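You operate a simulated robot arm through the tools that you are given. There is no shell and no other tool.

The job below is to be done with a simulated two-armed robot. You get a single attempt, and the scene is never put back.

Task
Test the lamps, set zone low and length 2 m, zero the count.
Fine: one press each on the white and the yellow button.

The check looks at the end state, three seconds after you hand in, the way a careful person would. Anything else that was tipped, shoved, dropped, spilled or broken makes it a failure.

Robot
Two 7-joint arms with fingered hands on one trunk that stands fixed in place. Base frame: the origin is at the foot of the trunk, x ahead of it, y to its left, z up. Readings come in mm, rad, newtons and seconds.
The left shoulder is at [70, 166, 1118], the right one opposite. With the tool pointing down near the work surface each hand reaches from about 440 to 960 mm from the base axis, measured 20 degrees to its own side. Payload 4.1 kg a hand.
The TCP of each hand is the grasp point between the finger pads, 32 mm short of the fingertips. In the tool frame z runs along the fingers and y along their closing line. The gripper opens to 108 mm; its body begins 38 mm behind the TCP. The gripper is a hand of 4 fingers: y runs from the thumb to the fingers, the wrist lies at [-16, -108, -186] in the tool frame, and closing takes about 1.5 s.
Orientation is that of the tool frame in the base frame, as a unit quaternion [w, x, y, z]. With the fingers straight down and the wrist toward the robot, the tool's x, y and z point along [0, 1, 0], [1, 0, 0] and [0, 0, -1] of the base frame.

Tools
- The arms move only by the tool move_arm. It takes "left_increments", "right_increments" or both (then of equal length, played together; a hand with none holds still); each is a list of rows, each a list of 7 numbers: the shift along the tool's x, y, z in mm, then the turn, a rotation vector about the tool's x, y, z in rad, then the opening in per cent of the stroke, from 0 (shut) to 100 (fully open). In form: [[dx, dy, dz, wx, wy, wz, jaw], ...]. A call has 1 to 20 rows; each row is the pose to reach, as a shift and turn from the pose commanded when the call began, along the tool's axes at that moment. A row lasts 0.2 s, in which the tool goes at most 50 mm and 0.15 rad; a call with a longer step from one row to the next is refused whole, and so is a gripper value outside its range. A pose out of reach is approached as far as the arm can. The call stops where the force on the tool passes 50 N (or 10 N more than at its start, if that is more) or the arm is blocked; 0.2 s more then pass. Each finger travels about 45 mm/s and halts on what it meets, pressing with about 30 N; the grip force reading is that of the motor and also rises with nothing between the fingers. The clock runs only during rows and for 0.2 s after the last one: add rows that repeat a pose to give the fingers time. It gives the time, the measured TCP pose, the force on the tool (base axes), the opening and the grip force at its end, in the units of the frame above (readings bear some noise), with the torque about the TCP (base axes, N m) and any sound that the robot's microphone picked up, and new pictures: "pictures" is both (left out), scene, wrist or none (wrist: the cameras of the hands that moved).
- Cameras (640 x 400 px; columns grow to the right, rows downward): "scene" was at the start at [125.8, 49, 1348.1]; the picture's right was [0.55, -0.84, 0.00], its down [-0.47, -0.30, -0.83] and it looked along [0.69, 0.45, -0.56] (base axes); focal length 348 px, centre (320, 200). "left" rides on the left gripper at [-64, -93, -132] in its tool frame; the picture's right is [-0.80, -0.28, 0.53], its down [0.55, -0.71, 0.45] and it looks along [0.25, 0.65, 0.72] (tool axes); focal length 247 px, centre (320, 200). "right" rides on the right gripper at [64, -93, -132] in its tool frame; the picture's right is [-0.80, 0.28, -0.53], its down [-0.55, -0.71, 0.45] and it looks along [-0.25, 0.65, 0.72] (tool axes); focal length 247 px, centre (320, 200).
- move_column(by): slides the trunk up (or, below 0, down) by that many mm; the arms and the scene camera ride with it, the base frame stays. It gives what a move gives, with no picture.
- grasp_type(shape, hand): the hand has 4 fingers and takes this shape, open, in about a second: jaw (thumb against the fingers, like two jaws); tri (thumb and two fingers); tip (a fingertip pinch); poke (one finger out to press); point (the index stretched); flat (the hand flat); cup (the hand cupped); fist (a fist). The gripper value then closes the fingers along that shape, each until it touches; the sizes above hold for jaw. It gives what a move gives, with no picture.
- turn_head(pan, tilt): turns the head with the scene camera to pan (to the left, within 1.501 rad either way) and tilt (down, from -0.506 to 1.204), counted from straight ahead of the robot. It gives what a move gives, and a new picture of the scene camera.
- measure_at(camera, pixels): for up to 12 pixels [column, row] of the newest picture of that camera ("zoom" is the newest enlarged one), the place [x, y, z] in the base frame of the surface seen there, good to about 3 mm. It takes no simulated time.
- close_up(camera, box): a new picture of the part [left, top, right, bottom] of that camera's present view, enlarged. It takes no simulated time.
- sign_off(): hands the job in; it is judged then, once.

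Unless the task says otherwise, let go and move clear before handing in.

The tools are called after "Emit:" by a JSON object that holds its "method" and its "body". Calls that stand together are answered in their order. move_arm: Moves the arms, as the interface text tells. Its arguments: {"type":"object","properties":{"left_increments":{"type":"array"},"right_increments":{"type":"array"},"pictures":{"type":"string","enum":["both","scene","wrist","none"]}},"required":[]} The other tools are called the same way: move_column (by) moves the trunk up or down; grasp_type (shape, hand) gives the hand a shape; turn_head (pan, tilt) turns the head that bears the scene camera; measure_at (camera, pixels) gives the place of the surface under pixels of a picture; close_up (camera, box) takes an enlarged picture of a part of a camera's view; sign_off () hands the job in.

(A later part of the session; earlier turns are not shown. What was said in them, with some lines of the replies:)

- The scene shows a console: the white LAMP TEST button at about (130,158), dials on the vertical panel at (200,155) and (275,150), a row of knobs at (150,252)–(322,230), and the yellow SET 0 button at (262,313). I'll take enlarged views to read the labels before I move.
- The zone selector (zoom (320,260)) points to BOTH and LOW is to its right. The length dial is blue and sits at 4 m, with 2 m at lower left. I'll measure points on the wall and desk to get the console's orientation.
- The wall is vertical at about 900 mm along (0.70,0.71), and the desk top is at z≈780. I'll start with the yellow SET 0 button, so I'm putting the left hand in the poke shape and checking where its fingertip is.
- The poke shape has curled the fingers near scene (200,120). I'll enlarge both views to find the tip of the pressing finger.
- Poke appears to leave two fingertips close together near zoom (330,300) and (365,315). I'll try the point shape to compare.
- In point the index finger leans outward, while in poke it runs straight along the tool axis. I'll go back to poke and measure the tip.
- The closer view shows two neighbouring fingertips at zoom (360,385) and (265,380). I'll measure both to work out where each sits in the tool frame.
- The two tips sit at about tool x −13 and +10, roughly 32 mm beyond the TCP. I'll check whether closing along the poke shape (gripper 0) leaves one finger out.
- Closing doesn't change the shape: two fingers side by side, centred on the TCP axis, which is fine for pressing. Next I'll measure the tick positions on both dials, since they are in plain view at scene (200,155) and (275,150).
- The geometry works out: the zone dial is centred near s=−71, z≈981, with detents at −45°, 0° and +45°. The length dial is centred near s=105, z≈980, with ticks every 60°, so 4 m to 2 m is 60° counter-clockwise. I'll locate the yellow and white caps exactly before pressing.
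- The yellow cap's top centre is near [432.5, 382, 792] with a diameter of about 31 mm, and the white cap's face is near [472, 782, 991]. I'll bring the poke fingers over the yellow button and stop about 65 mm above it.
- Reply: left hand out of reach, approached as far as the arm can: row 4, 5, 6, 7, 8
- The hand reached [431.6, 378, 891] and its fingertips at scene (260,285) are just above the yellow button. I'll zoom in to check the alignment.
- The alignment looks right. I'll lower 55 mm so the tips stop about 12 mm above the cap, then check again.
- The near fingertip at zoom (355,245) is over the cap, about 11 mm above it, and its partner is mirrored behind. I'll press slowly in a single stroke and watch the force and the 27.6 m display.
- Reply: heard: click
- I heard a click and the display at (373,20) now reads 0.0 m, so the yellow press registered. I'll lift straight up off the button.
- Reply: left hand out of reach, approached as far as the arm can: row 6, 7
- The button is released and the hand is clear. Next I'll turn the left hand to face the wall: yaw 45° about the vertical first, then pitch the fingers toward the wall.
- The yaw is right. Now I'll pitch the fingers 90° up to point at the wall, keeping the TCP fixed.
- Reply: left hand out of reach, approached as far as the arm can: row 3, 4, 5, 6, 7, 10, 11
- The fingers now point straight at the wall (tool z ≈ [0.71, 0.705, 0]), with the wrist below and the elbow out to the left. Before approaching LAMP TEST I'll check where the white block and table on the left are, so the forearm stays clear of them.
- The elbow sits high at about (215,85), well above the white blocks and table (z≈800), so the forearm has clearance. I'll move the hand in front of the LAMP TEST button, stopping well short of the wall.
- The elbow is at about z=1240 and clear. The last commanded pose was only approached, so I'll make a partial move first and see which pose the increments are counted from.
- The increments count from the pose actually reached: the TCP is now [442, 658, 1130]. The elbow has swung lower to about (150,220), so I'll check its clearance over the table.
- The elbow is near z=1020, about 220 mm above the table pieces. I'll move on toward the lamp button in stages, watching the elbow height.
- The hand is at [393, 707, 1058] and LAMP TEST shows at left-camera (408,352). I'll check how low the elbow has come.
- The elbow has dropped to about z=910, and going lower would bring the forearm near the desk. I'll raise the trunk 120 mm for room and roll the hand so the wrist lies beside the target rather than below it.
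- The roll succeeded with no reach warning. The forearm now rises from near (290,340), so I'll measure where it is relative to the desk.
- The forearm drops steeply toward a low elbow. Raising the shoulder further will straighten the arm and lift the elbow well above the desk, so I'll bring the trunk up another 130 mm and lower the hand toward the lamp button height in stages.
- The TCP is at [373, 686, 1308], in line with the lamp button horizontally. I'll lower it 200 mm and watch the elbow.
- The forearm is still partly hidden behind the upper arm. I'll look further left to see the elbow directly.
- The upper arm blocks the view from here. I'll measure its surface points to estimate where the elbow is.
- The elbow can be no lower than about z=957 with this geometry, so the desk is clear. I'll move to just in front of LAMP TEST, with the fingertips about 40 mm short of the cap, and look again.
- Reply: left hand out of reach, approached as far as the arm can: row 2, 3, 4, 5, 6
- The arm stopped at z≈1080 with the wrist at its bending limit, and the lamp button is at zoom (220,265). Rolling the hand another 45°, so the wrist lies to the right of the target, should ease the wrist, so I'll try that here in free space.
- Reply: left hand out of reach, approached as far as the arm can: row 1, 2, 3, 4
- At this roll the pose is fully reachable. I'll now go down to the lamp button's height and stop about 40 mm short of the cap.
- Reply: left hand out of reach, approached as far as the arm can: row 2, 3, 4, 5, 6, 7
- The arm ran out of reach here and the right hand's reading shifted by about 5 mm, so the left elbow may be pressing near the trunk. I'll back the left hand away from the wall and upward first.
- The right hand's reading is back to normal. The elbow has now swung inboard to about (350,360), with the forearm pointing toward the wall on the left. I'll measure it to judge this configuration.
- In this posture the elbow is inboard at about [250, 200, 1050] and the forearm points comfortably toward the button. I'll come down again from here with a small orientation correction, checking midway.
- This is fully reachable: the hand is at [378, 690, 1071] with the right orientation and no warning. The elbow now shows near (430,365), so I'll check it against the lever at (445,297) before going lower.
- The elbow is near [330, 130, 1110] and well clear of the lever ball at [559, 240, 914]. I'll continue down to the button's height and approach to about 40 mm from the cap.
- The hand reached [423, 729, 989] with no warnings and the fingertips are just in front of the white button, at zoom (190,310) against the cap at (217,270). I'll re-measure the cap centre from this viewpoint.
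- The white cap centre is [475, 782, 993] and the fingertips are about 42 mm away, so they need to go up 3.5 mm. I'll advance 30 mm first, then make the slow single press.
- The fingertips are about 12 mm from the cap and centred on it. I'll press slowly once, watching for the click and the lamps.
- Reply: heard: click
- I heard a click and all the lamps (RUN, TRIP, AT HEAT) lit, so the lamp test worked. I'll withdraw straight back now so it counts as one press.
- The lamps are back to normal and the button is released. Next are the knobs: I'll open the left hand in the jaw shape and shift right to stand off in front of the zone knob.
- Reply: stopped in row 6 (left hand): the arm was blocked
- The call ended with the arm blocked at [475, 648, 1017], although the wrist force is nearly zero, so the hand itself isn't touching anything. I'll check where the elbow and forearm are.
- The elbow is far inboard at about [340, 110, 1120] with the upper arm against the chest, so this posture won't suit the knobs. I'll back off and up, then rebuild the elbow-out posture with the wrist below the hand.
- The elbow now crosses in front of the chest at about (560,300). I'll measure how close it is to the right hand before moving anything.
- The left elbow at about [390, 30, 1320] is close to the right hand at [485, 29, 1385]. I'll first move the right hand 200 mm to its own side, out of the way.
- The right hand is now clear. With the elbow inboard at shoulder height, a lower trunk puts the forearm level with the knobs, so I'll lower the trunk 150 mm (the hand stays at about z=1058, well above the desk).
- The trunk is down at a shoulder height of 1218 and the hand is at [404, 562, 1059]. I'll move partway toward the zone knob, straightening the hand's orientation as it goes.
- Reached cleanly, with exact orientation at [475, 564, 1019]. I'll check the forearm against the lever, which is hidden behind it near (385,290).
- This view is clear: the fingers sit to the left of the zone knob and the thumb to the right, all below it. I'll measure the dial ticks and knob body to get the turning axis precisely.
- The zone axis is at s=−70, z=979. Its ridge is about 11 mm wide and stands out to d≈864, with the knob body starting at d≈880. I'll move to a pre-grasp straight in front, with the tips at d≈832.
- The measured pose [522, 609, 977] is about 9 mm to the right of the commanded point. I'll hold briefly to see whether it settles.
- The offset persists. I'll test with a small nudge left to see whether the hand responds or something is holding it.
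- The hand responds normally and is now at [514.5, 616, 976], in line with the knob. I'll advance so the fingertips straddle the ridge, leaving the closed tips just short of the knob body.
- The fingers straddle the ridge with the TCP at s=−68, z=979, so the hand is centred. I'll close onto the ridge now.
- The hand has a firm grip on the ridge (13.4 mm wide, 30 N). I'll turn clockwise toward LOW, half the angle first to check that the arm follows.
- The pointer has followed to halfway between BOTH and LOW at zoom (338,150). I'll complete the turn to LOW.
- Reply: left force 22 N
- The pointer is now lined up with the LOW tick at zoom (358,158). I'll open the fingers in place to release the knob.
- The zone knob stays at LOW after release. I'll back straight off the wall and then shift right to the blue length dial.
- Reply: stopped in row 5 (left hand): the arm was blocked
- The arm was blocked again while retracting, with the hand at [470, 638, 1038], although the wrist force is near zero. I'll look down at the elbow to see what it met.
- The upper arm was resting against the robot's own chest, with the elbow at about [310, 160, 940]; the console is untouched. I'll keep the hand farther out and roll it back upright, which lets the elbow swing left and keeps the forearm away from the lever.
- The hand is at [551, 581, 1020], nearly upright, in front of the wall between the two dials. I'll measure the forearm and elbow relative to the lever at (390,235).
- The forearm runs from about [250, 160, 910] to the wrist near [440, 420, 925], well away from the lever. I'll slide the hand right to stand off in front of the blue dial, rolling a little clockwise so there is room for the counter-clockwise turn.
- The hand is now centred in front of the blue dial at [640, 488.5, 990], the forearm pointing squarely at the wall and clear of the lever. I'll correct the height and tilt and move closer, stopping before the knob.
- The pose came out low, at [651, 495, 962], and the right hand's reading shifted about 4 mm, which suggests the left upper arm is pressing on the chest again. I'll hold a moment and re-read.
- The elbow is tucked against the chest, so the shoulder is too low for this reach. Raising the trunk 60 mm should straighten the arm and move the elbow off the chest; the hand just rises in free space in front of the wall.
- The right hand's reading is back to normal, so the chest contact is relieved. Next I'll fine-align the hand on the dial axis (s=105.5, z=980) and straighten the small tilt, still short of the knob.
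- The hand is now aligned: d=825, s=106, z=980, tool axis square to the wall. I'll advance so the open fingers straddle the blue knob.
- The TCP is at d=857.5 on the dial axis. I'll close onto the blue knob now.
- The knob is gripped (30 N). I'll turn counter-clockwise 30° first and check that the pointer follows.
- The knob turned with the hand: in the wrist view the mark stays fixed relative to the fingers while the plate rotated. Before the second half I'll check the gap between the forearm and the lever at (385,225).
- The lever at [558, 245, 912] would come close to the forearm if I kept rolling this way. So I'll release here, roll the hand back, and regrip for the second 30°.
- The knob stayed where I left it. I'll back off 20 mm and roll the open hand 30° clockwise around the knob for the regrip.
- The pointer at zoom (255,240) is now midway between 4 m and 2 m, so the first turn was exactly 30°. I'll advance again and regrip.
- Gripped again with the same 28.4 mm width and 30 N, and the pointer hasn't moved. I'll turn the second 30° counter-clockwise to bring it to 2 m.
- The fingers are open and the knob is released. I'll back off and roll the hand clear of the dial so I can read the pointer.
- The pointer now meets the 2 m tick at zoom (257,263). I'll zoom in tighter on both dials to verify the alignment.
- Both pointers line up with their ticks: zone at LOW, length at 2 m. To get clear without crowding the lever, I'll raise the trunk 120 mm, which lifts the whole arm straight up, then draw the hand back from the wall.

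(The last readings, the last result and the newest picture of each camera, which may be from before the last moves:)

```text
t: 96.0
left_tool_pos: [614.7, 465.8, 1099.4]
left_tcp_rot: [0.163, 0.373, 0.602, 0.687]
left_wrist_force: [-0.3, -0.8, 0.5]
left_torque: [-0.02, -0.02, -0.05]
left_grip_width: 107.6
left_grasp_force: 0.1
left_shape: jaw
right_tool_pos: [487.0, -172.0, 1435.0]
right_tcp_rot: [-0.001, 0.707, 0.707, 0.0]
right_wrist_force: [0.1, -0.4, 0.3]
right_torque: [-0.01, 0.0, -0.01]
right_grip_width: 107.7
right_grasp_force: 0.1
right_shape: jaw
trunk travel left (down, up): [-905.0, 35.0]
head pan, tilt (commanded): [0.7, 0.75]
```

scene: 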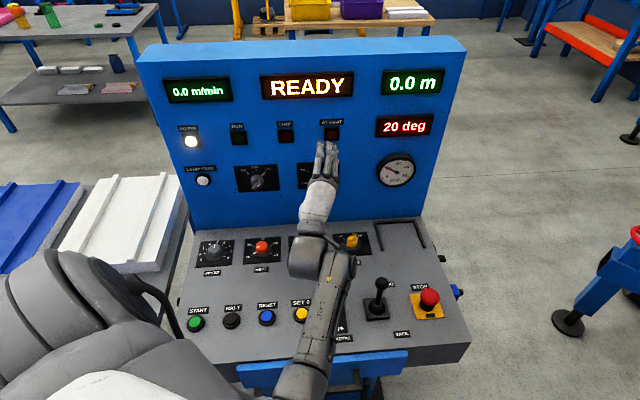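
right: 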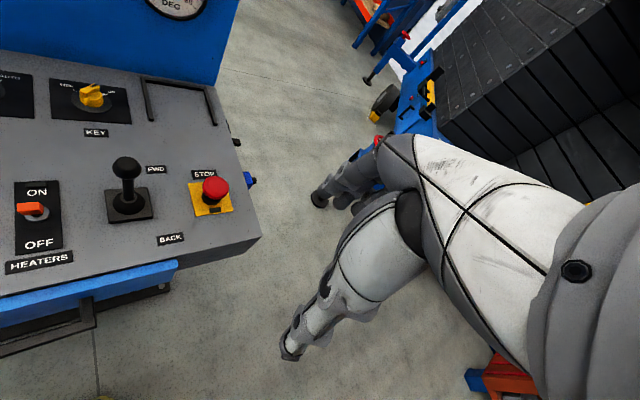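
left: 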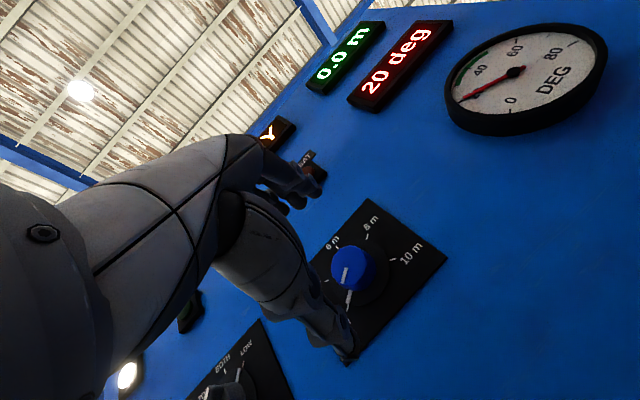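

The display reads READY and 0.0 m, and the arm is well clear above the console. I'll check that the other controls are unchanged before handing in.

Emit:
{"method": "close_up", "body": {"camera": "scene", "box": [180, 215, 470, 365]}}

Emit:
{"method": "close_up", "body": {"camera": "scene", "box": [160, 60, 460, 220]}}

```text
2.21 times, centred on (325, 290) of scene
```

zoom: 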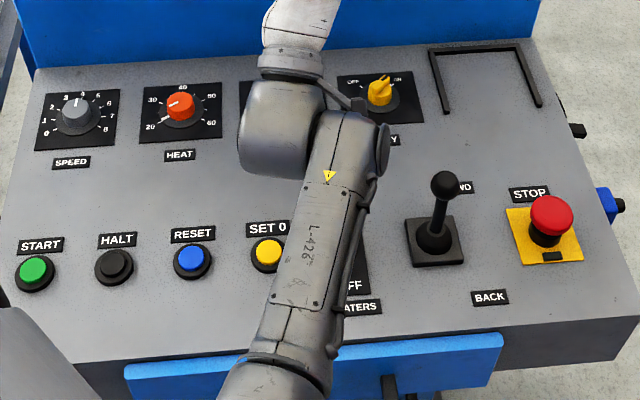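

```text
2.13 times, centred on (310, 140) of scene
```

zoom: 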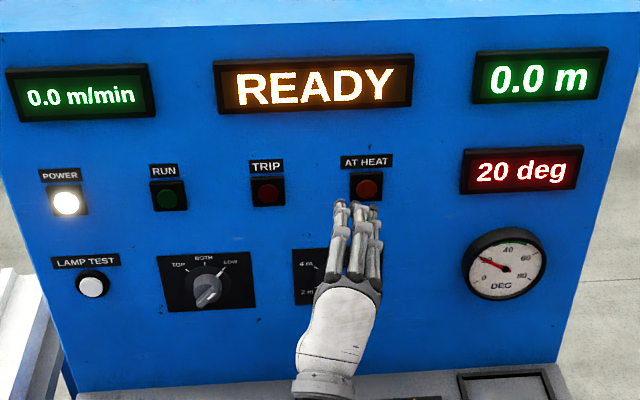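

Everything visible is unchanged, but the forearm hides the HEATERS switch and MODE knob. I'll shift the hand left in free space to see them.

Emit:
{"method": "move_arm", "body": {"left_increments": [[20, 10, 0, 0, 0, 0, 100], [45, 20, 0, 0, 0, 0, 100], [70, 30, 0, 0, 0, 0, 100], [95, 40, 0, 0, 0, 0, 100], [120, 50, 0, 0, 0, 0, 100], [145, 50, 0, 0, 0, 0, 100], [145, 50, 0, 0, 0, 0, 100]], "pictures": "scene"}}

Emit:
{"method": "close_up", "body": {"camera": "scene", "box": [180, 215, 470, 365]}}

Emit:
{"method": "close_up", "body": {"camera": "scene", "box": [200, 140, 360, 220]}}

```text
t: 97.6
left_tool_pos: [531.2, 554.3, 1194.2]
left_tcp_rot: [0.164, 0.375, 0.6, 0.687]
left_wrist_force: [0.5, 0.3, 0.0]
left_torque: [0.0, 0.01, 0.0]
left_grip_width: 107.7
left_grasp_force: 0.1
left_shape: jaw
right_tool_pos: [487.7, -172.1, 1435.0]
right_tcp_rot: [0.0, 0.708, 0.707, 0.001]
right_wrist_force: [0.5, 0.1, 0.2]
right_torque: [0.0, 0.02, 0.0]
right_grip_width: 107.6
right_grasp_force: 0.1
right_shape: jaw
trunk travel left (down, up): [-905.0, 35.0]
head pan, tilt (commanded): [0.7, 0.75]
```

scene: 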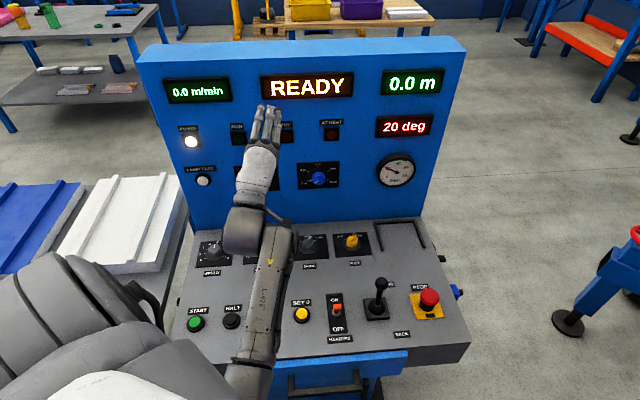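

```text
2.21 times, centred on (325, 290) of scene
```

zoom: 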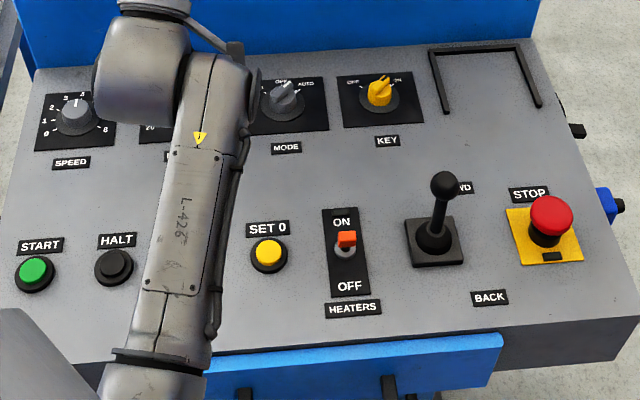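

```text
4.00 times, centred on (280, 180) of scene
```

zoom: 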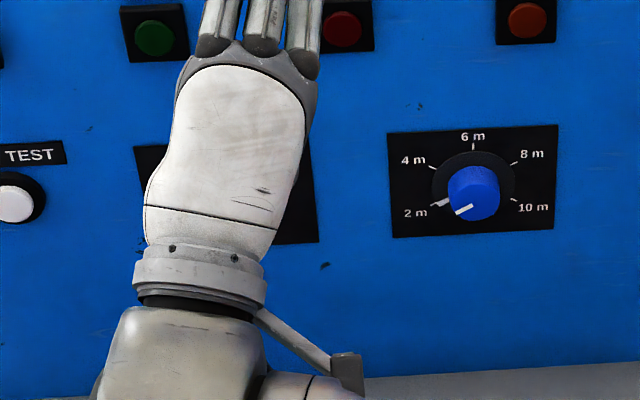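

The length pointer is on 2 m, zone is at LOW, and the count reads 0.0 m. The lamps are back to normal after the single press, the other controls are unchanged, and both hands are clear, so I'm handing in.

Emit:
{"method": "sign_off", "body": {}}

```text
The job is handed in.
```

The job is done and handed in. I haven't been given the result of the check.

- **Lamp test:** I pressed the white button once. It clicked and all the lamps lit, then went back to normal when I let go.
- **Count:** I pressed the yellow SET 0 button once. It clicked and the display went from 27.6 m to 0.0 m.
- **Zone:** the selector went from BOTH to LOW, and its pointer lines up with the LOW tick.
- **Length:** the blue dial went from 4 m to 2 m in two turns of 30°, and its pointer lines up with the 2 m tick.

In the final pictures the other controls look as they did at the start, and the display still reads READY. Both hands are open and clear of the console. While finding a workable reach, the left arm rested against the robot's own chest a few times. I saw no sign of it touching anything on the console beyond the two buttons and two dials.
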